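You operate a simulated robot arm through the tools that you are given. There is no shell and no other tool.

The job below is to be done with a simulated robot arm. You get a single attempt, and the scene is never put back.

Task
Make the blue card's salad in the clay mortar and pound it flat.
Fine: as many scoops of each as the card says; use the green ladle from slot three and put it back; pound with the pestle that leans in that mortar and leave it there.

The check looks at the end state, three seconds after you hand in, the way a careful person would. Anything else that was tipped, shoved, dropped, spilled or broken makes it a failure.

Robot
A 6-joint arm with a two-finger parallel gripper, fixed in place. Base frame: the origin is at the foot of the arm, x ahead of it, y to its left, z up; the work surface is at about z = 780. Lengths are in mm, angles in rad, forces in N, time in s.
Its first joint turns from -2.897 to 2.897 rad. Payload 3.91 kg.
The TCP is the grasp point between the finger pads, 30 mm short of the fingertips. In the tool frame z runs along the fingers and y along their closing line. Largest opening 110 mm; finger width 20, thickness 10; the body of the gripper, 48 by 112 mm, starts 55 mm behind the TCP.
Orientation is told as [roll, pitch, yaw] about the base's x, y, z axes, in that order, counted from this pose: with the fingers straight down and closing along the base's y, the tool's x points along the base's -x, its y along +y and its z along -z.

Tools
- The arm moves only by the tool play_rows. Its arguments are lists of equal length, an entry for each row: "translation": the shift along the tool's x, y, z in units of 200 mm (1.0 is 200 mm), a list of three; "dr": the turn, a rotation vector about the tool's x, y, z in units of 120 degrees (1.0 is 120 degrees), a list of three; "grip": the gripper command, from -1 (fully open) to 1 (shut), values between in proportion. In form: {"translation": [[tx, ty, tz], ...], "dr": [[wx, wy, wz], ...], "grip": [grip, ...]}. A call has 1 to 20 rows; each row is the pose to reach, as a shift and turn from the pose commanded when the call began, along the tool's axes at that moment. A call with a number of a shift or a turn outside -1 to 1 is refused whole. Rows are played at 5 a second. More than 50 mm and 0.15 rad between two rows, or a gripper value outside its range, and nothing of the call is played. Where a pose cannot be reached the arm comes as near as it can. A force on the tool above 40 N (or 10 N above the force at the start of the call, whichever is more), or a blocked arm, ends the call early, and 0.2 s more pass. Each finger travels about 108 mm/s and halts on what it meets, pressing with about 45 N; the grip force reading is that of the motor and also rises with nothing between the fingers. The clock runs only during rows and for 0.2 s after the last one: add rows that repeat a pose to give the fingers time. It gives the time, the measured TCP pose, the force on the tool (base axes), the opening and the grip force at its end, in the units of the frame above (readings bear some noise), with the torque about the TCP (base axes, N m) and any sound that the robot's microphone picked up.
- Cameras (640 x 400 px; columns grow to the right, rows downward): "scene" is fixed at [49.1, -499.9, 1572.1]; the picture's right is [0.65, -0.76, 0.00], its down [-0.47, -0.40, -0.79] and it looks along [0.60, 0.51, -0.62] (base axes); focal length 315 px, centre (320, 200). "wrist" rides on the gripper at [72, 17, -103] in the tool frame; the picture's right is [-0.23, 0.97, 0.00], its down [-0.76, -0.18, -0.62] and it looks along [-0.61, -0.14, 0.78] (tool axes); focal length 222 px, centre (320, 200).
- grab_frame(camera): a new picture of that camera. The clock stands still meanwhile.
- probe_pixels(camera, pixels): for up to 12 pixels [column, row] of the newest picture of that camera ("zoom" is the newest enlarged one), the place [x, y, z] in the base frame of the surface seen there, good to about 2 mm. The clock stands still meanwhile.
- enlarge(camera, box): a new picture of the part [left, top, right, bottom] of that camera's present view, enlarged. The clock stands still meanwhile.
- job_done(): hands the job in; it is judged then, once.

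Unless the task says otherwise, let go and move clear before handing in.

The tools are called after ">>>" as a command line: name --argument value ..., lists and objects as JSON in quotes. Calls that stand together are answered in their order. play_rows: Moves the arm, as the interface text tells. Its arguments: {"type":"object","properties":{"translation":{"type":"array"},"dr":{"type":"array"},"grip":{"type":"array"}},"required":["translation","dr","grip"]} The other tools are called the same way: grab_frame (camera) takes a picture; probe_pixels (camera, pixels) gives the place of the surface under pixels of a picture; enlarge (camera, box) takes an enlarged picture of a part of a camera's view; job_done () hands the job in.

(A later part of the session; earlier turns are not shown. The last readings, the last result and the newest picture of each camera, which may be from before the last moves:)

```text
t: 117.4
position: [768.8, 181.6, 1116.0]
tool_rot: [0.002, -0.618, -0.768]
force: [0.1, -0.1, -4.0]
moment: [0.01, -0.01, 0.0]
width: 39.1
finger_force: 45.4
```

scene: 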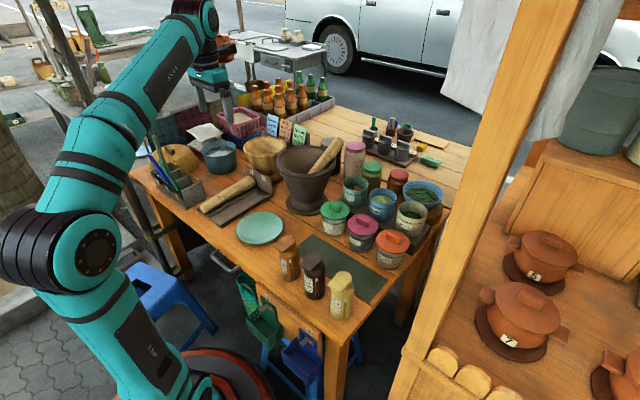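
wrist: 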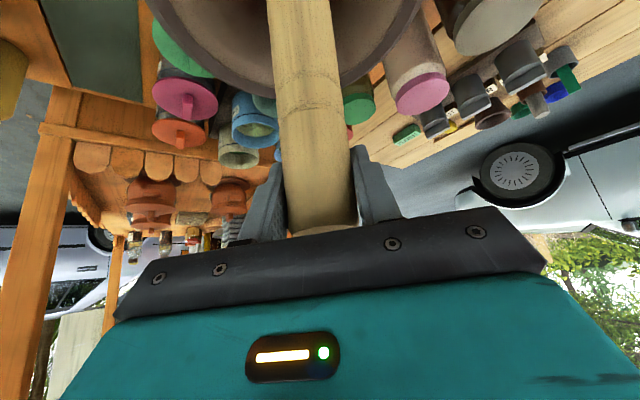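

No contact yet (only the weight, 4 N). I go further down in small steps.

>>> play_rows --translation '[[0.0116, 0, 0.0163], [0.0232, 0, 0.0326], [0.0348, 0, 0.0489], [0.0463, 0, 0.0652], [0.0579, 0, 0.0815], [0.0579, 0, 0.0815]]' --dr '[[0, 0, 0], [0, 0, 0], [0, 0, 0], [0, 0, 0], [0, 0, 0], [0, 0, 0]]' --grip '[1, 1, 1, 1, 1, 1]'

>>> play_rows --translation '[[0.0087, 0, 0.0122], [0.0174, 0, 0.0245], [0.0261, 0, 0.0367], [0.0348, 0, 0.0489], [0.0434, 0, 0.0611], [0.0434, 0, 0.0611]]' --dr '[[0, 0, 0], [0, 0, 0], [0, 0, 0], [0, 0, 0], [0, 0, 0], [0, 0, 0]]' --grip '[1, 1, 1, 1, 1, 1]'

```text
t: 118.8
position: [767.8, 181.0, 1095.2]
tool_rot: [0.0, -0.617, -0.767]
force: [-0.1, 0.3, -2.9]
moment: [-0.01, 0.01, 0.0]
width: 38.8
finger_force: 45.4
```

```text
t: 120.2
position: [769.5, 181.8, 1081.5]
tool_rot: [0.003, -0.617, -0.769]
force: [-0.1, 0.4, -2.3]
moment: [0.01, 0.03, 0.02]
width: 39.0
finger_force: 45.2
```

>>> play_rows --translation '[[0.0058, 0, 0.0082], [0.0116, 0, 0.0163], [0.0174, 0, 0.0245], [0.0232, 0, 0.0326], [0.029, 0, 0.0408], [0.029, 0, 0.0408]]' --dr '[[0, 0, 0], [0, 0, 0], [0, 0, 0], [0, 0, 0], [0, 0, 0], [0, 0, 0]]' --grip '[1, 1, 1, 1, 1, 1]'

>>> play_rows --translation '[[0.0058, 0, 0.0082], [0.0116, 0, 0.0163], [0.0174, 0, 0.0245], [0.0232, 0, 0.0326], [0.0232, 0, 0.0326]]' --dr '[[0, 0, 0], [0, 0, 0], [0, 0, 0], [0, 0, 0], [0, 0, 0]]' --grip '[1, 1, 1, 1, 1]'

>>> enlarge --camera "scene" --box '[250, 80, 380, 190]'

```text
t: 121.6
position: [768.0, 180.8, 1070.8]
tool_rot: [0.002, -0.618, -0.768]
force: [-0.5, 0.3, -3.4]
moment: [0.06, 0.02, 0.01]
width: 38.8
finger_force: 44.3
```

```text
t: 122.8
position: [768.6, 180.9, 1062.1]
tool_rot: [0.001, -0.619, -0.768]
force: [-1.0, -0.8, -3.0]
moment: [0.01, 0.02, 0.03]
width: 38.8
finger_force: 45.1
```

```text
3.64 times, centred on (315, 135) of scene
```

zoom: 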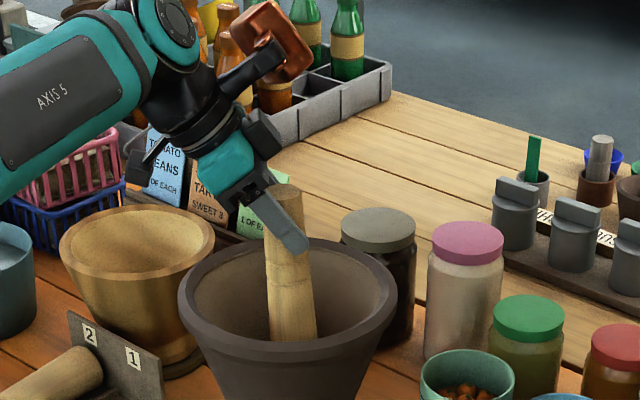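

Still only the weight is felt at TCP z 1062. I continue down in small steps to find the floor.

>>> play_rows --translation '[[0.0058, 0, 0.0082], [0.0116, 0, 0.0163], [0.0174, 0, 0.0245], [0.0232, 0, 0.0326], [0.0232, 0, 0.0326]]' --dr '[[0, 0, 0], [0, 0, 0], [0, 0, 0], [0, 0, 0], [0, 0, 0]]' --grip '[1, 1, 1, 1, 1]'

>>> play_rows --translation '[[0.0058, 0, 0.0082], [0.0116, 0, 0.0163], [0.0174, 0, 0.0245], [0.0232, 0, 0.0326], [0.0232, 0, 0.0326]]' --dr '[[0, 0, 0], [0, 0, 0], [0, 0, 0], [0, 0, 0], [0, 0, 0]]' --grip '[1, 1, 1, 1, 1]'

```text
t: 124.0
position: [767.7, 181.7, 1055.3]
tool_rot: [0.004, -0.62, -0.769]
force: [0.3, 2.2, 9.1]
moment: [0.49, 0.03, -0.07]
width: 38.7
finger_force: 44.8
```

```text
t: 124.6
position: [768.2, 179.6, 1055.3]
tool_rot: [0.006, -0.623, -0.771]
force: [-2.3, 1.0, 6.8]
moment: [0.25, 0.58, -0.05]
width: 39.1
finger_force: 44.8
stopped in row 2: the force on the tool passed its limit at 43 N (the readings are from after the stop); the commanded pose is now the measured one
```

The floor is met at TCP z≈1055 (43 N stop). Now I pound: lift 50 mm and strike down, several strokes.

>>> play_rows --translation '[[-0.0724, 0, -0.1019], [-0.1448, 0, -0.2038], [-0.0579, 0, -0.0815], [0, 0, 0], [0, 0, 0]]' --dr '[[0, 0, 0], [0, 0, 0], [0, 0, 0], [0, 0, 0], [0, 0, 0]]' --grip '[1, 1, 1, 1, 1]'

```text
t: 125.8
position: [768.4, 181.5, 1055.3]
tool_rot: [0.006, -0.623, -0.77]
force: [0.1, -0.9, 1.8]
moment: [0.02, 0.09, 0.02]
width: 38.8
finger_force: 45.2
```

One stroke done with a light landing. I strike several more times, 1 mm deeper, and then look at the contents.

>>> play_rows --translation '[[-0.0724, 0, -0.1019], [-0.1448, 0, -0.2038], [-0.0579, 0, -0.0815], [0.003, 0, 0.004], [-0.0724, 0, -0.1019], [-0.1448, 0, -0.2038], [-0.0579, 0, -0.0815], [0.003, 0, 0.004], [-0.0724, 0, -0.1019], [-0.1448, 0, -0.2038], [-0.0579, 0, -0.0815], [0.003, 0, 0.004]]' --dr '[[0, 0, 0], [0, 0, 0], [0, 0, 0], [0, 0, 0], [0, 0, 0], [0, 0, 0], [0, 0, 0], [0, 0, 0], [0, 0, 0], [0, 0, 0], [0, 0, 0], [0, 0, 0]]' --grip '[1, 1, 1, 1, 1, 1, 1, 1, 1, 1, 1, 1]'

>>> enlarge --camera "scene" --box '[250, 80, 380, 190]'

>>> grab_frame --camera "wrist"

```text
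t: 128.4
position: [768.1, 180.1, 1055.7]
tool_rot: [0.01, -0.624, -0.773]
force: [1.6, -0.1, 14.8]
moment: [0.07, -0.01, -0.03]
width: 39.2
finger_force: 44.9
```

```text
3.64 times, centred on (315, 135) of scene
```

zoom: 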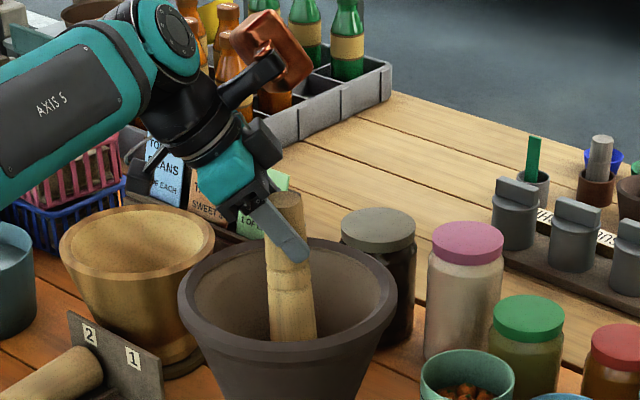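

```text
taken
```

wrist: 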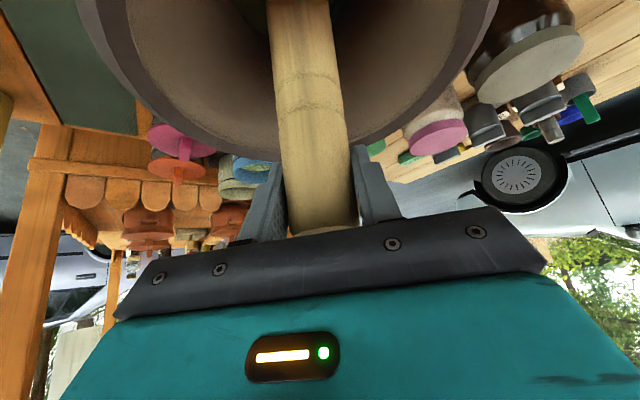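

Contact is solid at each landing (15 N). I pound around the floor, at small offsets to each side.

>>> play_rows --translation '[[-0.0637, 0.03, -0.0897], [-0.1303, 0.06, -0.1834], [-0.0434, 0.06, -0.0611], [-0.0015, 0.06, -0.002], [-0.0637, 0.06, -0.0897], [-0.1303, 0, -0.1834], [-0.1303, -0.06, -0.1834], [-0.0434, -0.06, -0.0611], [-0.0015, -0.06, -0.002], [-0.0724, -0.06, -0.1019], [-0.1792, 0, -0.1486], [-0.0923, 0, -0.0263], [-0.0489, 0, 0.0348], [-0.1213, 0, -0.0671], [-0.0814, 0, -0.2182], [0.0055, 0, -0.0959], [0.0489, 0, -0.0348], [-0.0235, 0, -0.1367], [-0.1303, 0, -0.1834]]' --dr '[[0, 0, 0], [0, 0, 0], [0, 0, 0], [0, 0, 0], [0, 0, 0], [0, 0, 0], [0, 0, 0], [0, 0, 0], [0, 0, 0], [0, 0, 0], [0, 0, 0], [0, 0, 0], [0, 0, 0], [0, 0, 0], [0, 0, 0], [0, 0, 0], [0, 0, 0], [0, 0, 0], [0, 0, 0]]' --grip '[1, 1, 1, 1, 1, 1, 1, 1, 1, 1, 1, 1, 1, 1, 1, 1, 1, 1, 1]'

>>> enlarge --camera "scene" --box '[250, 80, 380, 190]'

```text
t: 132.4
position: [768.4, 180.1, 1097.3]
tool_rot: [0.006, -0.62, -0.77]
force: [0.3, 0.4, -3.2]
moment: [0.0, 0.01, 0.0]
width: 39.1
finger_force: 45.6
```

```text
3.64 times, centred on (315, 135) of scene
```

zoom: 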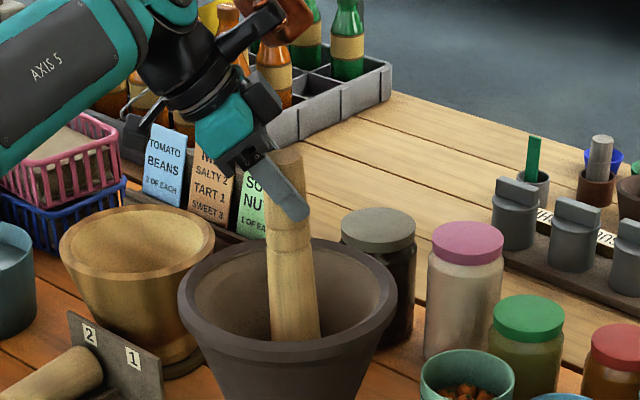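

Before putting the pestle back I want to see the contents. I lift the pestle out of the mortar, upright, then swing it aside so the wrist camera can look in.

>>> play_rows --translation '[[-0.05, 0, -0.07], [-0.12, 0, -0.169], [-0.2, 0, -0.2815], [-0.28, 0, -0.394], [-0.35, 0, -0.4927], [-0.405, 0, -0.57], [-0.405, 0, -0.57]]' --dr '[[0, 0, 0], [0, 0, 0], [0, 0, 0], [0, 0, 0], [0, 0, 0], [0, 0, 0], [0, 0, 0]]' --grip '[1, 1, 1, 1, 1, 1, 1]'

>>> enlarge --camera "scene" --box '[250, 60, 380, 180]'

```text
t: 134.0
position: [768.0, 180.6, 1238.0]
tool_rot: [0.006, -0.621, -0.771]
force: [0.1, 0.1, -2.7]
moment: [0.01, 0.02, 0.0]
width: 38.9
finger_force: 44.7
```

```text
3.33 times, centred on (315, 120) of scene
```

zoom: 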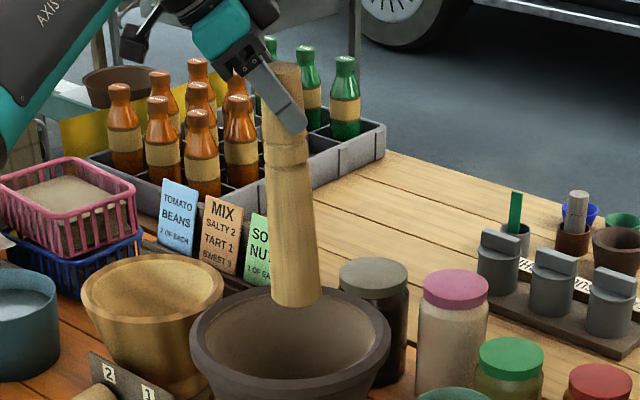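

>>> probe_pixels --camera "zoom" --pixels '[[297, 303], [275, 298], [318, 296], [270, 290], [290, 200]]'

>>> play_rows --translation '[[0, -0.06, 0], [0, -0.13, 0], [0, -0.2, 0], [0, -0.27, 0], [0, -0.34, 0], [0, -0.4, 0], [0, -0.4, 0]]' --dr '[[0, 0.05, 0], [0, 0.1, 0], [0, 0.15, 0], [0, 0.2, 0], [0, 0.25, 0], [0, 0.295, 0], [0, 0.295, 0]]' --grip '[1, 1, 1, 1, 1, 1, 1]'

>>> grab_frame --camera "wrist"

>>> grab_frame --camera "scene"

```text
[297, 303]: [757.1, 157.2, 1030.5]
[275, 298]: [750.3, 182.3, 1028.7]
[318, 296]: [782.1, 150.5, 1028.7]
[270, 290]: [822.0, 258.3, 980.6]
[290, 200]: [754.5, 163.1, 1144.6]
```

```text
t: 135.6
position: [711.2, 122.6, 1237.5]
tool_rot: [0.004, -0.002, -0.767]
force: [-0.4, -0.2, -3.2]
moment: [-0.14, -0.12, -0.01]
width: 39.2
finger_force: 45.6
```

```text
taken
```

wrist: 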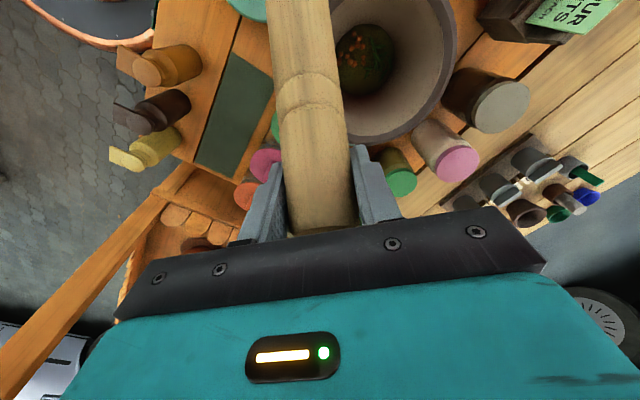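

```text
taken
```

scene: 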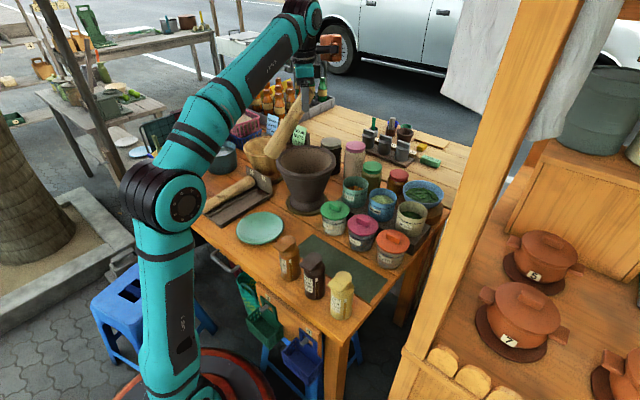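

>>> enlarge --camera "wrist" --box '[320, 10, 420, 110]'

>>> probe_pixels --camera "zoom" --pixels '[[200, 220], [240, 240], [280, 200], [300, 270], [220, 280], [180, 200], [330, 240], [260, 160], [260, 300], [350, 200]]'

```text
4.00 times, centred on (370, 60) of wrist
```

zoom: 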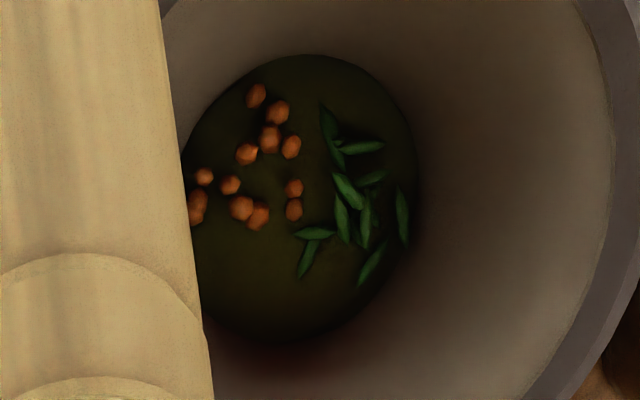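

```text
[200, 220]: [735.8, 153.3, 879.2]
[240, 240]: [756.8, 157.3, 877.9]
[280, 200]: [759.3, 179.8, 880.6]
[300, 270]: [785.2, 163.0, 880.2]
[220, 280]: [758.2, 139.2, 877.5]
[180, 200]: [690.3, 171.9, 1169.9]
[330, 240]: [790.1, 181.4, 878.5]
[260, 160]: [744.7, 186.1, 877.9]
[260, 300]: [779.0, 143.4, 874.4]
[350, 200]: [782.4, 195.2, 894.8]
```

The tomatoes and beans still look whole (pieces to ~895 on a fill at ~878), so gentle strokes weren't enough. I bring the pestle back upright over the mortar and will strike faster.

>>> play_rows --translation '[[0, 0.06, 0], [0, 0.13, 0], [0, 0.2, 0], [0, 0.27, 0], [0, 0.34, 0], [0, 0.4, 0], [0, 0.4, 0]]' --dr '[[0, -0.05, 0], [0, -0.1, 0], [0, -0.15, 0], [0, -0.2, 0], [0, -0.25, 0], [0, -0.295, 0], [0, -0.295, 0]]' --grip '[1, 1, 1, 1, 1, 1, 1]'

>>> play_rows --translation '[[0.07, 0, 0.0985], [0.14, 0, 0.197], [0.232, 0, 0.3265], [0.232, 0, 0.3265]]' --dr '[[0, 0, 0], [0, 0, 0], [0, 0, 0], [0, 0, 0]]' --grip '[1, 1, 1, 1]'

```text
t: 137.2
position: [767.5, 179.1, 1239.2]
tool_rot: [0.007, -0.623, -0.772]
force: [0.5, 0.0, -2.9]
moment: [-0.01, -0.01, 0.05]
width: 39.1
finger_force: 44.9
```

```text
t: 138.2
position: [767.5, 179.6, 1158.5]
tool_rot: [0.005, -0.621, -0.774]
force: [-0.3, 0.2, -3.0]
moment: [0.03, 0.03, 0.01]
width: 39.0
finger_force: 45.1
```

Now one fast strike (about 250 mm/s) from 100 mm up.

>>> play_rows --translation '[[0.0232, 0, 0.0326], [0.1621, 0, 0.2282], [0.3011, 0, 0.4238], [0.3011, 0, 0.4238]]' --dr '[[0, 0, 0], [0, 0, 0], [0, 0, 0], [0, 0, 0]]' --grip '[1, 1, 1, 1]'

```text
t: 139.2
position: [768.3, 180.8, 1054.9]
tool_rot: [0.009, -0.624, -0.773]
force: [0.8, -1.3, 11.2]
moment: [-0.01, 0.1, -0.01]
width: 39.1
finger_force: 45.0
```

The strike landed without tripping the limit. I repeat it five times in a row.

>>> play_rows --translation '[[-0.139, 0, -0.1956], [-0.278, 0, -0.3912], [-0.139, 0, -0.1956], [0.002, 0, 0.003], [-0.139, 0, -0.1956], [-0.278, 0, -0.3912], [-0.139, 0, -0.1956], [0.002, 0, 0.003], [-0.139, 0, -0.1956], [-0.278, 0, -0.3912], [-0.139, 0, -0.1956], [0.002, 0, 0.003], [-0.139, 0, -0.1956], [-0.278, 0, -0.3912], [-0.139, 0, -0.1956], [0.002, 0, 0.003], [-0.139, 0, -0.1956], [-0.278, 0, -0.3912], [-0.139, 0, -0.1956], [0.002, 0, 0.003]]' --dr '[[0, 0, 0], [0, 0, 0], [0, 0, 0], [0, 0, 0], [0, 0, 0], [0, 0, 0], [0, 0, 0], [0, 0, 0], [0, 0, 0], [0, 0, 0], [0, 0, 0], [0, 0, 0], [0, 0, 0], [0, 0, 0], [0, 0, 0], [0, 0, 0], [0, 0, 0], [0, 0, 0], [0, 0, 0], [0, 0, 0]]' --grip '[1, 1, 1, 1, 1, 1, 1, 1, 1, 1, 1, 1, 1, 1, 1, 1, 1, 1, 1, 1]'

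```text
t: 143.4
position: [769.0, 178.6, 1054.9]
tool_rot: [0.007, -0.624, -0.77]
force: [-1.0, -0.7, -2.3]
moment: [0.01, 0.02, 0.0]
width: 38.7
finger_force: 45.4
```

The foot no longer presses at the same height, so it has slid slightly in the grip from the impacts. I lift out and look at the contents again.

>>> play_rows --translation '[[-0.08, 0, -0.1126], [-0.18, 0, -0.2534], [-0.29, 0, -0.4082], [-0.4, 0, -0.563], [-0.48, 0, -0.6756], [-0.53, 0, -0.746], [-0.53, 0, -0.746]]' --dr '[[0, 0, 0], [0, 0, 0], [0, 0, 0], [0, 0, 0], [0, 0, 0], [0, 0, 0], [0, 0, 0]]' --grip '[1, 1, 1, 1, 1, 1, 1]'

>>> play_rows --translation '[[0, -0.06, 0], [0, -0.13, 0], [0, -0.2, 0], [0, -0.27, 0], [0, -0.34, 0], [0, -0.4, 0], [0, -0.4, 0]]' --dr '[[0, 0.05, 0], [0, 0.1, 0], [0, 0.15, 0], [0, 0.2, 0], [0, 0.25, 0], [0, 0.295, 0], [0, 0.295, 0]]' --grip '[1, 1, 1, 1, 1, 1, 1]'

>>> enlarge --camera "wrist" --box '[320, 10, 420, 110]'

>>> probe_pixels --camera "zoom" --pixels '[[200, 220], [240, 240], [280, 200], [300, 270], [220, 280], [290, 240], [330, 240], [260, 160], [260, 300], [350, 200], [300, 80], [380, 130]]'

```text
t: 145.0
position: [767.9, 179.7, 1236.0]
tool_rot: [0.006, -0.621, -0.77]
force: [0.0, -1.7, -2.9]
moment: [0.03, 0.01, 0.0]
width: 38.7
finger_force: 44.9
```

```text
t: 146.6
position: [711.9, 122.5, 1236.2]
tool_rot: [0.005, -0.003, -0.767]
force: [0.3, -0.4, -3.6]
moment: [-0.15, -0.13, 0.0]
width: 39.1
finger_force: 45.1
```

```text
4.00 times, centred on (370, 60) of wrist
```

zoom: 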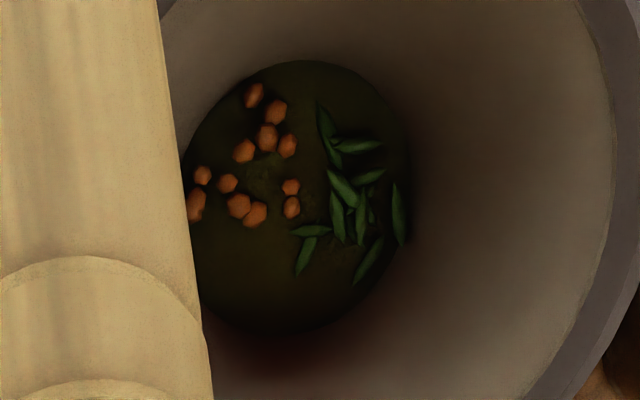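

```text
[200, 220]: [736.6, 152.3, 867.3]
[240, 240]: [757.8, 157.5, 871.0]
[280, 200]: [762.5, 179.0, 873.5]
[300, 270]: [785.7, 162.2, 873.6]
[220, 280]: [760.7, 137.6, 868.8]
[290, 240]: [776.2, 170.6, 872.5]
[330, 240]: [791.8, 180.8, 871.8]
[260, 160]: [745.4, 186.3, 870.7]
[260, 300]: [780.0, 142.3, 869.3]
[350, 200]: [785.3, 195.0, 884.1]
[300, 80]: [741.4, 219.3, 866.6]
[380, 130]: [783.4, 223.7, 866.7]
```

The strikes work: the fill sank from ~879 to ~871 and pieces from 895 to 884. I go back and pound much more.

>>> play_rows --translation '[[0, 0.06, 0], [0, 0.13, 0], [0, 0.2, 0], [0, 0.27, 0], [0, 0.34, 0], [0, 0.4, 0], [0, 0.4, 0]]' --dr '[[0, -0.05, 0], [0, -0.1, 0], [0, -0.15, 0], [0, -0.2, 0], [0, -0.25, 0], [0, -0.295, 0], [0, -0.295, 0]]' --grip '[1, 1, 1, 1, 1, 1, 1]'

>>> play_rows --translation '[[0.09, 0, 0.1267], [0.18, 0, 0.2534], [0.27, 0, 0.38], [0.39, 0, 0.549], [0.5276, 0, 0.7427], [0.5276, 0, 0.7427]]' --dr '[[0, 0, 0], [0, 0, 0], [0, 0, 0], [0, 0, 0], [0, 0, 0], [0, 0, 0]]' --grip '[1, 1, 1, 1, 1, 1]'

```text
t: 148.2
position: [768.0, 181.1, 1236.9]
tool_rot: [0.007, -0.622, -0.772]
force: [-0.1, -0.3, -2.9]
moment: [-0.03, 0.02, 0.0]
width: 39.0
finger_force: 45.3
```

```text
t: 149.6
position: [767.4, 181.3, 1055.3]
tool_rot: [0.008, -0.624, -0.772]
force: [2.5, -1.8, 17.0]
moment: [-0.11, -0.06, 0.05]
width: 39.4
finger_force: 45.2
```

Contact again at 1055 (20 N). I continue with five fast strokes per call.

>>> play_rows --translation '[[-0.139, 0, -0.1956], [-0.278, 0, -0.3912], [-0.139, 0, -0.1956], [0.0, 0, 0.0], [-0.139, 0, -0.1956], [-0.278, 0, -0.3912], [-0.139, 0, -0.1956], [0.0, 0, 0.0], [-0.139, 0, -0.1956], [-0.278, 0, -0.3912], [-0.139, 0, -0.1956], [0.0, 0, 0.0], [-0.139, 0, -0.1956], [-0.278, 0, -0.3912], [-0.139, 0, -0.1956], [0.0, 0, 0.0], [-0.139, 0, -0.1956], [-0.278, 0, -0.3912], [-0.139, 0, -0.1956], [0.0, 0, 0.0]]' --dr '[[0, 0, 0], [0, 0, 0], [0, 0, 0], [0, 0, 0], [0, 0, 0], [0, 0, 0], [0, 0, 0], [0, 0, 0], [0, 0, 0], [0, 0, 0], [0, 0, 0], [0, 0, 0], [0, 0, 0], [0, 0, 0], [0, 0, 0], [0, 0, 0], [0, 0, 0], [0, 0, 0], [0, 0, 0], [0, 0, 0]]' --grip '[1, 1, 1, 1, 1, 1, 1, 1, 1, 1, 1, 1, 1, 1, 1, 1, 1, 1, 1, 1]'

>>> play_rows --translation '[[-0.139, 0, -0.1956], [-0.278, 0, -0.3912], [-0.139, 0, -0.1956], [0.0, 0, 0.0], [-0.139, 0, -0.1956], [-0.278, 0, -0.3912], [-0.139, 0, -0.1956], [0.0, 0, 0.0], [-0.139, 0, -0.1956], [-0.278, 0, -0.3912], [-0.139, 0, -0.1956], [0.0, 0, 0.0], [-0.139, 0, -0.1956], [-0.278, 0, -0.3912], [-0.139, 0, -0.1956], [0.0, 0, 0.0], [-0.139, 0, -0.1956], [-0.278, 0, -0.3912], [-0.139, 0, -0.1956], [0.0, 0, 0.0]]' --dr '[[0, 0, 0], [0, 0, 0], [0, 0, 0], [0, 0, 0], [0, 0, 0], [0, 0, 0], [0, 0, 0], [0, 0, 0], [0, 0, 0], [0, 0, 0], [0, 0, 0], [0, 0, 0], [0, 0, 0], [0, 0, 0], [0, 0, 0], [0, 0, 0], [0, 0, 0], [0, 0, 0], [0, 0, 0], [0, 0, 0]]' --grip '[1, 1, 1, 1, 1, 1, 1, 1, 1, 1, 1, 1, 1, 1, 1, 1, 1, 1, 1, 1]'

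>>> enlarge --camera "scene" --box '[250, 80, 380, 190]'

```text
t: 153.8
position: [768.0, 179.3, 1054.5]
tool_rot: [0.007, -0.623, -0.773]
force: [-0.3, -1.3, 8.8]
moment: [-0.11, 0.33, 0.02]
width: 39.2
finger_force: 44.7
```

```text
t: 158.0
position: [768.0, 179.4, 1054.4]
tool_rot: [0.008, -0.622, -0.774]
force: [-0.7, -0.1, 1.5]
moment: [-0.03, 0.48, 0.03]
width: 39.1
finger_force: 44.9
```

```text
3.64 times, centred on (315, 135) of scene
```

zoom: 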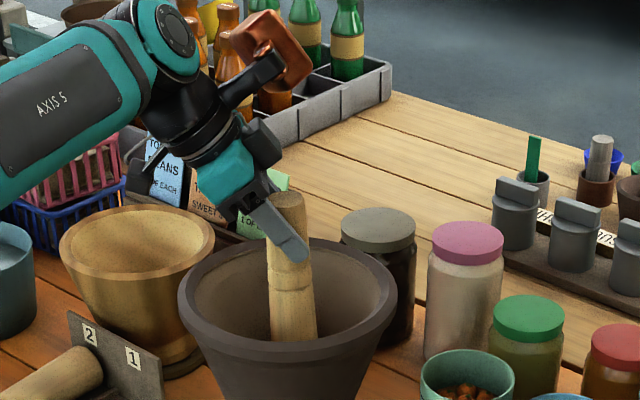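

Ten more strokes done; the mortar has not moved. I lift and look again.

>>> play_rows --translation '[[-0.08, 0, -0.1126], [-0.18, 0, -0.2534], [-0.29, 0, -0.4082], [-0.4, 0, -0.563], [-0.48, 0, -0.6756], [-0.53, 0, -0.746], [-0.53, 0, -0.746]]' --dr '[[0, 0, 0], [0, 0, 0], [0, 0, 0], [0, 0, 0], [0, 0, 0], [0, 0, 0], [0, 0, 0]]' --grip '[1, 1, 1, 1, 1, 1, 1]'

>>> enlarge --camera "scene" --box '[250, 60, 380, 180]'

>>> play_rows --translation '[[0, -0.06, 0], [0, -0.13, 0], [0, -0.2, 0], [0, -0.27, 0], [0, -0.34, 0], [0, -0.4, 0], [0, -0.4, 0]]' --dr '[[0, 0.05, 0], [0, 0.1, 0], [0, 0.15, 0], [0, 0.2, 0], [0, 0.25, 0], [0, 0.295, 0], [0, 0.295, 0]]' --grip '[1, 1, 1, 1, 1, 1, 1]'

>>> enlarge --camera "wrist" --box '[320, 10, 420, 110]'

>>> probe_pixels --camera "zoom" --pixels '[[200, 220], [240, 240], [280, 200], [300, 270], [220, 280], [290, 240], [330, 240], [260, 160], [260, 300], [350, 200], [300, 80], [380, 130]]'

```text
t: 159.6
position: [767.2, 179.7, 1237.9]
tool_rot: [0.005, -0.62, -0.771]
force: [-0.1, 0.3, -3.1]
moment: [0.01, 0.01, 0.0]
width: 39.3
finger_force: 44.8
```

```text
3.33 times, centred on (315, 120) of scene
```

zoom: 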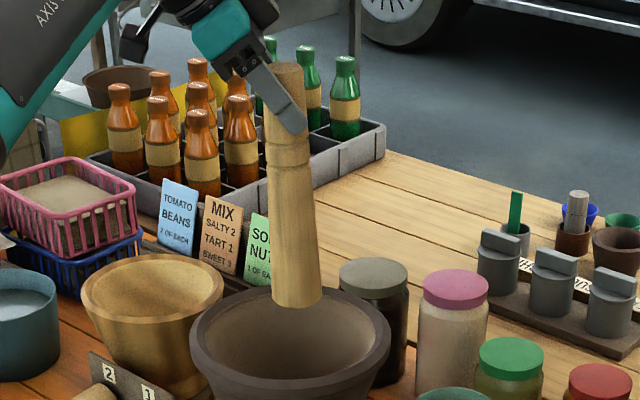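

```text
t: 161.2
position: [711.6, 122.1, 1237.3]
tool_rot: [0.007, -0.005, -0.769]
force: [-0.3, -0.4, -2.8]
moment: [-0.12, -0.13, 0.01]
width: 39.1
finger_force: 45.1
```

```text
4.00 times, centred on (370, 60) of wrist
```

zoom: 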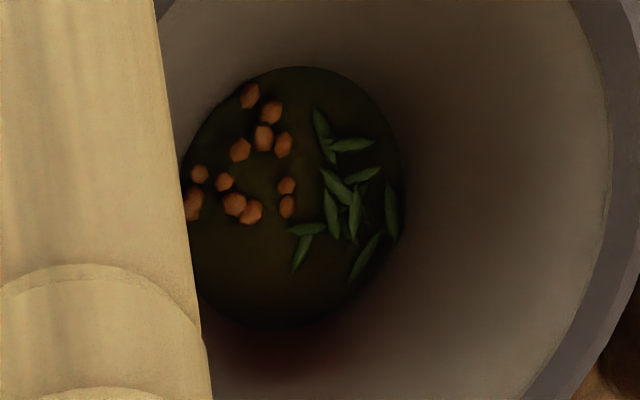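

```text
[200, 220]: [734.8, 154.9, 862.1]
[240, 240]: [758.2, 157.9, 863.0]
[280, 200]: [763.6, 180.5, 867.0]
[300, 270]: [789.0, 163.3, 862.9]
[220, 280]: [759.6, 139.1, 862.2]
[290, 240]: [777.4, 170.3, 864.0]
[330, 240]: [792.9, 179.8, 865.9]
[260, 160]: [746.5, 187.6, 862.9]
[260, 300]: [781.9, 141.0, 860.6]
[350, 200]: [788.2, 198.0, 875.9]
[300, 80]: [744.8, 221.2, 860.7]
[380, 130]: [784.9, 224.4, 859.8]
```

The fill has sunk further to ~863, nearly level, with pieces getting lower. I keep pounding until it stops changing.

>>> play_rows --translation '[[0, 0.06, 0], [0, 0.13, 0], [0, 0.2, 0], [0, 0.27, 0], [0, 0.34, 0], [0, 0.4, 0], [0, 0.4, 0]]' --dr '[[0, -0.05, 0], [0, -0.1, 0], [0, -0.15, 0], [0, -0.2, 0], [0, -0.25, 0], [0, -0.295, 0], [0, -0.295, 0]]' --grip '[1, 1, 1, 1, 1, 1, 1]'

>>> play_rows --translation '[[0.09, 0, 0.1267], [0.18, 0, 0.2534], [0.27, 0, 0.38], [0.39, 0, 0.549], [0.5295, 0, 0.7455], [0.5295, 0, 0.7455]]' --dr '[[0, 0, 0], [0, 0, 0], [0, 0, 0], [0, 0, 0], [0, 0, 0], [0, 0, 0]]' --grip '[1, 1, 1, 1, 1, 1]'

>>> play_rows --translation '[[-0.139, 0, -0.1956], [-0.278, 0, -0.3912], [-0.139, 0, -0.1956], [0.0, 0, 0.0], [-0.139, 0, -0.1956], [-0.278, 0, -0.3912], [-0.139, 0, -0.1956], [0.0, 0, 0.0], [-0.139, 0, -0.1956], [-0.278, 0, -0.3912], [-0.139, 0, -0.1956], [0.0, 0, 0.0], [-0.139, 0, -0.1956], [-0.278, 0, -0.3912], [-0.139, 0, -0.1956], [0.0, 0, 0.0], [-0.139, 0, -0.1956], [-0.278, 0, -0.3912], [-0.139, 0, -0.1956], [0.0, 0, 0.0]]' --dr '[[0, 0, 0], [0, 0, 0], [0, 0, 0], [0, 0, 0], [0, 0, 0], [0, 0, 0], [0, 0, 0], [0, 0, 0], [0, 0, 0], [0, 0, 0], [0, 0, 0], [0, 0, 0], [0, 0, 0], [0, 0, 0], [0, 0, 0], [0, 0, 0], [0, 0, 0], [0, 0, 0], [0, 0, 0], [0, 0, 0]]' --grip '[1, 1, 1, 1, 1, 1, 1, 1, 1, 1, 1, 1, 1, 1, 1, 1, 1, 1, 1, 1]'

>>> play_rows --translation '[[-0.139, 0, -0.1956], [-0.278, 0, -0.3912], [-0.139, 0, -0.1956], [0.002, 0, 0.003], [-0.139, 0, -0.1956], [-0.278, 0, -0.3912], [-0.139, 0, -0.1956], [0.002, 0, 0.003], [-0.139, 0, -0.1956], [-0.278, 0, -0.3912], [-0.139, 0, -0.1956], [0.002, 0, 0.003], [-0.139, 0, -0.1956], [-0.278, 0, -0.3912], [-0.139, 0, -0.1956], [0.002, 0, 0.003], [-0.139, 0, -0.1956], [-0.278, 0, -0.3912], [-0.139, 0, -0.1956], [0.002, 0, 0.003]]' --dr '[[0, 0, 0], [0, 0, 0], [0, 0, 0], [0, 0, 0], [0, 0, 0], [0, 0, 0], [0, 0, 0], [0, 0, 0], [0, 0, 0], [0, 0, 0], [0, 0, 0], [0, 0, 0], [0, 0, 0], [0, 0, 0], [0, 0, 0], [0, 0, 0], [0, 0, 0], [0, 0, 0], [0, 0, 0], [0, 0, 0]]' --grip '[1, 1, 1, 1, 1, 1, 1, 1, 1, 1, 1, 1, 1, 1, 1, 1, 1, 1, 1, 1]'

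```text
t: 162.8
position: [767.3, 181.2, 1237.5]
tool_rot: [0.007, -0.621, -0.773]
force: [0.4, -0.6, -3.0]
moment: [0.02, 0.02, -0.02]
width: 39.5
finger_force: 44.7
```

```text
t: 164.2
position: [769.7, 181.1, 1056.0]
tool_rot: [0.008, -0.624, -0.775]
force: [1.6, -1.3, 16.3]
moment: [0.01, -0.09, -0.01]
width: 39.6
finger_force: 45.0
```

```text
t: 168.4
position: [765.8, 181.7, 1054.1]
tool_rot: [0.006, -0.623, -0.771]
force: [-1.7, -1.3, 4.5]
moment: [-0.03, 0.41, 0.01]
width: 39.3
finger_force: 45.1
```

```text
t: 172.6
position: [769.5, 182.4, 1054.5]
tool_rot: [0.007, -0.622, -0.772]
force: [-1.4, -1.0, 2.6]
moment: [-0.06, 0.47, -0.01]
width: 39.4
finger_force: 45.1
```

>>> play_rows --translation '[[-0.139, 0, -0.1956], [-0.278, 0, -0.3912], [-0.139, 0, -0.1956], [0.0, 0, 0.0], [-0.139, 0, -0.1956], [-0.278, 0, -0.3912], [-0.139, 0, -0.1956], [0.0, 0, 0.0], [-0.139, 0, -0.1956], [-0.278, 0, -0.3912], [-0.139, 0, -0.1956], [0.0, 0, 0.0], [-0.139, 0, -0.1956], [-0.278, 0, -0.3912], [-0.139, 0, -0.1956], [0.0, 0, 0.0], [-0.139, 0, -0.1956], [-0.278, 0, -0.3912], [-0.139, 0, -0.1956], [0.0, 0, 0.0]]' --dr '[[0, 0, 0], [0, 0, 0], [0, 0, 0], [0, 0, 0], [0, 0, 0], [0, 0, 0], [0, 0, 0], [0, 0, 0], [0, 0, 0], [0, 0, 0], [0, 0, 0], [0, 0, 0], [0, 0, 0], [0, 0, 0], [0, 0, 0], [0, 0, 0], [0, 0, 0], [0, 0, 0], [0, 0, 0], [0, 0, 0]]' --grip '[1, 1, 1, 1, 1, 1, 1, 1, 1, 1, 1, 1, 1, 1, 1, 1, 1, 1, 1, 1]'

>>> play_rows --translation '[[-0.08, 0, -0.1126], [-0.18, 0, -0.2534], [-0.29, 0, -0.4082], [-0.4, 0, -0.563], [-0.48, 0, -0.6756], [-0.53, 0, -0.746], [-0.53, 0, -0.746]]' --dr '[[0, 0, 0], [0, 0, 0], [0, 0, 0], [0, 0, 0], [0, 0, 0], [0, 0, 0], [0, 0, 0]]' --grip '[1, 1, 1, 1, 1, 1, 1]'

>>> play_rows --translation '[[0, -0.06, 0], [0, -0.13, 0], [0, -0.2, 0], [0, -0.27, 0], [0, -0.34, 0], [0, -0.4, 0], [0, -0.4, 0]]' --dr '[[0, 0.05, 0], [0, 0.1, 0], [0, 0.15, 0], [0, 0.2, 0], [0, 0.25, 0], [0, 0.295, 0], [0, 0.295, 0]]' --grip '[1, 1, 1, 1, 1, 1, 1]'

>>> enlarge --camera "wrist" --box '[320, 10, 420, 110]'

>>> probe_pixels --camera "zoom" --pixels '[[200, 220], [240, 240], [280, 200], [300, 270], [220, 280], [290, 240], [330, 240], [260, 160], [260, 300], [350, 200], [300, 80], [380, 130]]'

```text
t: 176.8
position: [769.4, 178.9, 1054.1]
tool_rot: [0.011, -0.625, -0.774]
force: [2.4, -1.1, 17.8]
moment: [-0.14, -0.04, 0.01]
width: 39.7
finger_force: 44.7
```

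```text
t: 178.4
position: [767.8, 180.7, 1236.0]
tool_rot: [0.003, -0.622, -0.771]
force: [-0.3, 0.6, -2.7]
moment: [0.0, 0.02, 0.0]
width: 39.4
finger_force: 45.1
```

```text
t: 180.0
position: [711.0, 122.2, 1236.8]
tool_rot: [0.007, -0.004, -0.769]
force: [0.1, 0.2, -3.3]
moment: [-0.04, -0.1, 0.01]
width: 39.2
finger_force: 45.2
```

```text
4.00 times, centred on (370, 60) of wrist
```

zoom: 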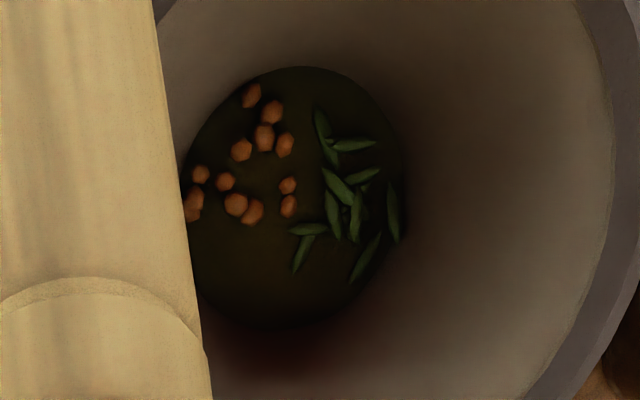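

```text
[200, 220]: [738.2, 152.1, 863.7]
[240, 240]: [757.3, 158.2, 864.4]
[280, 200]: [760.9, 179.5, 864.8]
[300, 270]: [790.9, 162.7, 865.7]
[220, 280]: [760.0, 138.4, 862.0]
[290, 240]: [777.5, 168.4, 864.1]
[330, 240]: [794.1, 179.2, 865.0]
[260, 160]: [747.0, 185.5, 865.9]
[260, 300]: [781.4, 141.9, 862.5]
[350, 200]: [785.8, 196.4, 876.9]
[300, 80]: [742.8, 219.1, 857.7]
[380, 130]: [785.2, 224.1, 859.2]
```

The fill stays at ~864 after 15 more strokes, so it no longer changes. I check the piece heights and compare.

>>> probe_pixels --camera "zoom" --pixels '[[237, 204], [265, 135], [272, 110], [252, 95], [288, 186], [224, 181], [336, 185], [355, 215], [332, 215], [350, 145], [320, 125], [365, 258]]'

>>> enlarge --camera "wrist" --box '[340, 15, 400, 75]'

```text
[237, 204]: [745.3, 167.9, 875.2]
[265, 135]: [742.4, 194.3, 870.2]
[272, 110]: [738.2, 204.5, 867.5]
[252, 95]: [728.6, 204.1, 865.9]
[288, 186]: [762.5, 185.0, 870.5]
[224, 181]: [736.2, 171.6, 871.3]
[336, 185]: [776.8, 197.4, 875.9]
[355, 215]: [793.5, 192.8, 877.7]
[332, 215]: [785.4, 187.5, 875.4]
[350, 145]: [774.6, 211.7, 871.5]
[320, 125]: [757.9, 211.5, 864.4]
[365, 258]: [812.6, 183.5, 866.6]
```

```text
6.67 times, centred on (370, 45) of wrist
```

zoom: 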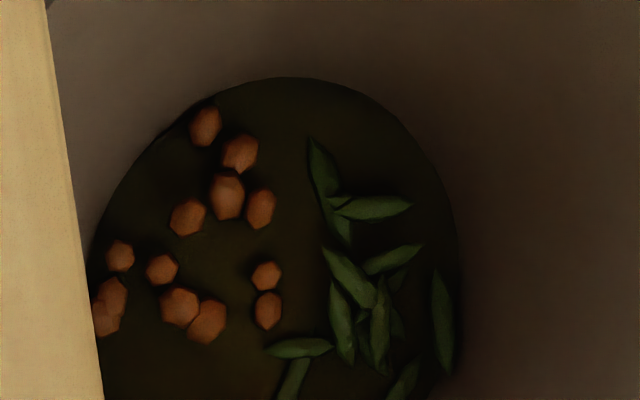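

The fill is flat and packed at ~864 and no longer changes; pieces are pressed down to +5–10 mm. Now I return the pestle: back upright over the mortar and down to where I first turned it.

>>> play_rows --translation '[[0, 0.06, 0], [0, 0.13, 0], [0, 0.2, 0], [0, 0.27, 0], [0, 0.34, 0], [0, 0.4, 0], [0, 0.4, 0]]' --dr '[[0, -0.05, 0], [0, -0.1, 0], [0, -0.15, 0], [0, -0.2, 0], [0, -0.25, 0], [0, -0.295, 0], [0, -0.295, 0]]' --grip '[1, 1, 1, 1, 1, 1, 1]'

>>> play_rows --translation '[[0.07, 0, 0.0985], [0.14, 0, 0.197], [0.21, 0, 0.2956], [0.279, 0, 0.393], [0.279, 0, 0.393]]' --dr '[[0, 0, 0], [0, 0, 0], [0, 0, 0], [0, 0, 0], [0, 0, 0]]' --grip '[1, 1, 1, 1, 1]'

>>> enlarge --camera "scene" --box '[250, 80, 380, 190]'

```text
t: 181.6
position: [767.7, 180.2, 1236.9]
tool_rot: [0.007, -0.623, -0.771]
force: [-0.2, 0.0, -3.2]
moment: [0.01, 0.01, -0.02]
width: 39.6
finger_force: 45.0
```

```text
t: 182.8
position: [767.6, 179.5, 1138.9]
tool_rot: [0.006, -0.62, -0.772]
force: [-0.4, 0.0, -3.5]
moment: [-0.01, 0.03, 0.01]
width: 39.4
finger_force: 45.0
```

```text
3.64 times, centred on (315, 135) of scene
```

zoom: 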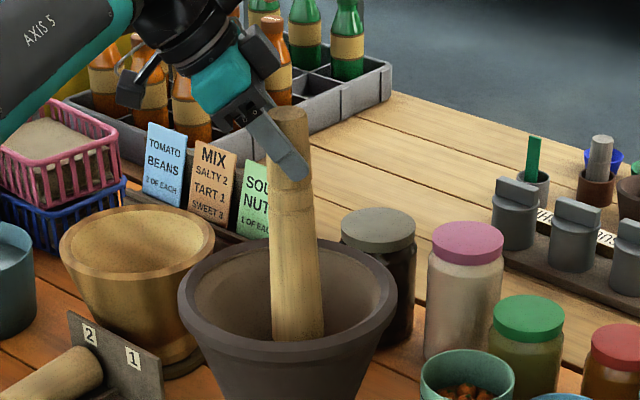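

Upright and centred at (768,180,1139). I tilt it back to its lean over the rim, foot staying inside.

>>> play_rows --translation '[[-0.0793, -0.0045, 0.0913], [-0.1475, -0.0085, 0.1948], [-0.202, -0.013, 0.3095], [-0.243, -0.017, 0.433], [-0.2685, -0.0215, 0.5645], [-0.2685, -0.0215, 0.5645]]' --dr '[[0, 0.059, 0], [0, 0.118, 0], [0, 0.177, 0], [0, 0.236, 0], [0, 0.295, 0], [0, 0.295, 0]]' --grip '[1, 1, 1, 1, 1, 1]'

>>> enlarge --camera "scene" --box '[280, 90, 390, 190]'

>>> grab_frame --camera "wrist"

```text
t: 184.2
position: [846.2, 99.2, 1079.6]
tool_rot: [0.004, -0.003, -0.767]
force: [0.3, -0.4, -3.2]
moment: [-0.1, -0.15, -0.01]
width: 39.4
finger_force: 45.0
```

```text
4.00 times, centred on (335, 140) of scene
```

zoom: 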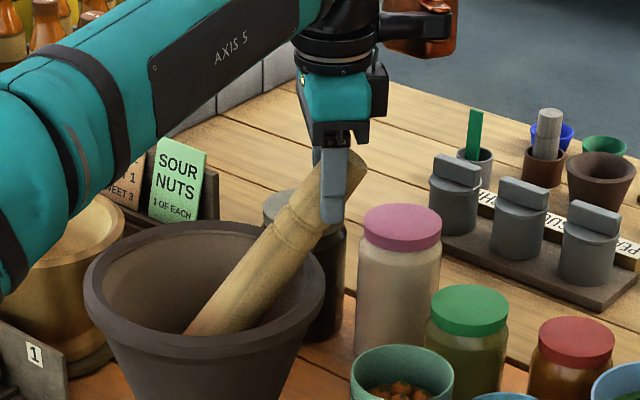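

```text
taken
```

wrist: 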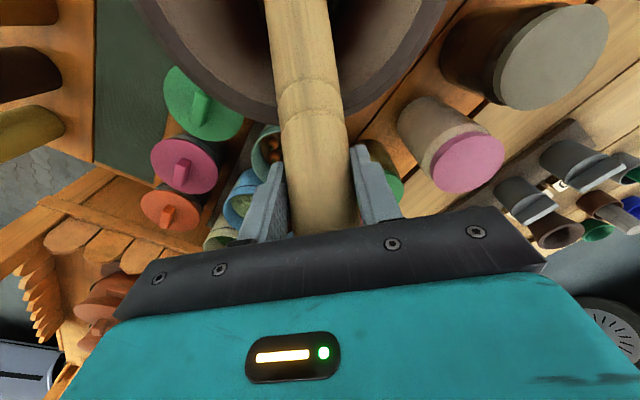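

Nearly the same pose as at lifting, 3.5 mm further out. I correct that and lower it 36 mm, then feel for contact.

>>> play_rows --translation '[[0.0175, 0, 0.03], [0.0175, 0, 0.07], [0.0175, 0, 0.11], [0.0175, 0, 0.15], [0.0175, 0, 0.18], [0.0175, 0, 0.18]]' --dr '[[0, 0, 0], [0, 0, 0], [0, 0, 0], [0, 0, 0], [0, 0, 0], [0, 0, 0]]' --grip '[1, 1, 1, 1, 1, 1]'

>>> play_rows --translation '[[0, 0, 0.01], [0, 0, 0.02], [0, 0, 0.03], [0, 0, 0.03]]' --dr '[[0, 0, 0], [0, 0, 0], [0, 0, 0], [0, 0, 0]]' --grip '[1, 1, 1, 1]'

```text
t: 185.6
position: [843.0, 104.1, 1042.4]
tool_rot: [0.005, -0.005, -0.768]
force: [0.9, -0.1, -3.1]
moment: [-0.14, -0.12, 0.01]
width: 39.4
finger_force: 45.3
```

```text
t: 186.6
position: [842.5, 104.3, 1038.0]
tool_rot: [0.005, -0.005, -0.769]
force: [-0.7, 1.8, -1.3]
moment: [-0.01, -0.03, -0.04]
width: 39.5
finger_force: 44.8
```

Contact begins at z≈1038 (moment dropping to zero). I lower 3 mm more gently.

>>> play_rows --translation '[[0, 0, 0.005], [0, 0, 0.01], [0, 0, 0.01]]' --dr '[[0, 0, 0], [0, 0, 0], [0, 0, 0]]' --grip '[1, 1, 1]'

>>> enlarge --camera "scene" --box '[280, 90, 390, 190]'

```text
t: 187.4
position: [842.6, 105.7, 1036.5]
tool_rot: [0.006, -0.002, -0.768]
force: [-2.2, 4.4, 1.6]
moment: [0.16, 0.1, -0.02]
width: 39.2
finger_force: 45.5
```

```text
4.00 times, centred on (335, 140) of scene
```

zoom: 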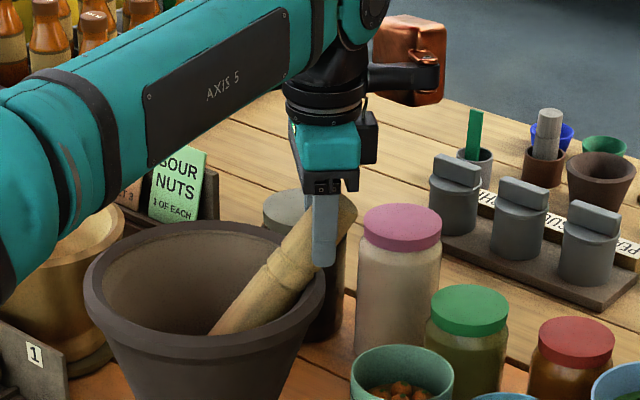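

The readings show the pestle's underside lying on the rim, foot perhaps just above the floor. I slide it down along its own axis in small steps to find the floor.

>>> play_rows --translation '[[0.0029, 0, 0.0041], [0.0058, 0, 0.0081], [0.0087, 0, 0.0122], [0.0087, 0, 0.0122]]' --dr '[[0, 0, 0], [0, 0, 0], [0, 0, 0], [0, 0, 0]]' --grip '[1, 1, 1, 1]'

```text
t: 188.4
position: [839.0, 105.0, 1035.6]
tool_rot: [0.006, -0.005, -0.768]
force: [5.5, 0.5, 20.8]
moment: [0.52, 0.14, -0.14]
width: 39.7
finger_force: 45.1
```

Foot is now on the floor (about 24 N). I ease back ~1.3 mm to relax it before releasing.

>>> play_rows --translation '[[-0.0019, 0, -0.0027], [-0.0038, 0, -0.0053], [-0.0038, 0, -0.0053]]' --dr '[[0, 0, 0], [0, 0, 0], [0, 0, 0]]' --grip '[1, 1, 1]'

```text
t: 189.2
position: [841.5, 104.6, 1034.3]
tool_rot: [0.007, -0.003, -0.768]
force: [3.7, 1.0, 15.0]
moment: [0.37, 0.11, -0.08]
width: 39.6
finger_force: 45.3
```

>>> play_rows --translation '[[-0.0022, 0, -0.003], [-0.0044, 0, -0.006], [-0.0044, 0, -0.006]]' --dr '[[0, 0, 0], [0, 0, 0], [0, 0, 0]]' --grip '[1, 1, 1]'

```text
t: 190.0
position: [841.5, 105.6, 1035.4]
tool_rot: [0.006, -0.004, -0.768]
force: [-2.5, 7.1, -2.1]
moment: [0.24, 0.04, -0.07]
width: 39.5
finger_force: 44.7
```

Load is now light. I open slowly and watch the pestle.

>>> play_rows --translation '[[0, 0, 0], [0, 0, 0], [0, 0, 0], [0, 0, 0], [0, 0, 0], [0, 0, 0], [0, 0, 0], [0, 0, 0]]' --dr '[[0, 0, 0], [0, 0, 0], [0, 0, 0], [0, 0, 0], [0, 0, 0], [0, 0, 0], [0, 0, 0], [0, 0, 0]]' --grip '[0.26, 0.22, 0.15, 0.05, -0.15, -0.4, -0.7, -1]'

>>> grab_frame --camera "wrist"

>>> enlarge --camera "scene" --box '[280, 90, 390, 190]'

```text
t: 191.8
position: [841.8, 104.8, 1036.1]
tool_rot: [0.005, -0.003, -0.768]
force: [0.3, -0.3, 0.2]
moment: [0.0, -0.02, -0.01]
width: 109.8
finger_force: 0.1
```

```text
taken
```

wrist: 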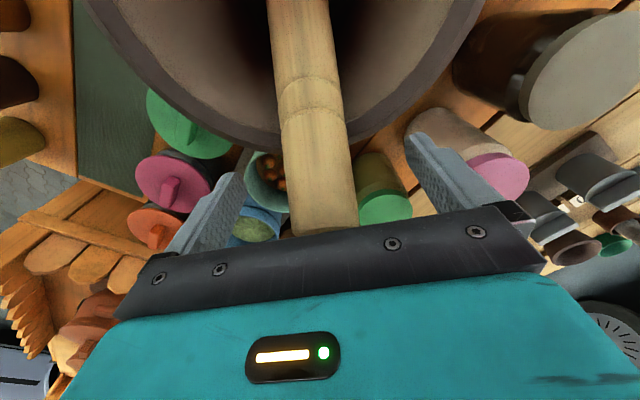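

```text
4.00 times, centred on (335, 140) of scene
```

zoom: 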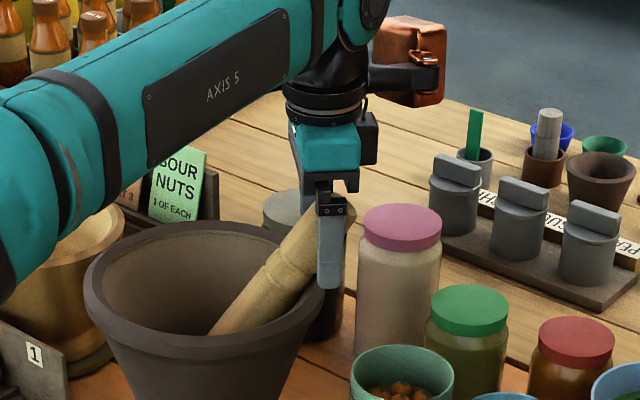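

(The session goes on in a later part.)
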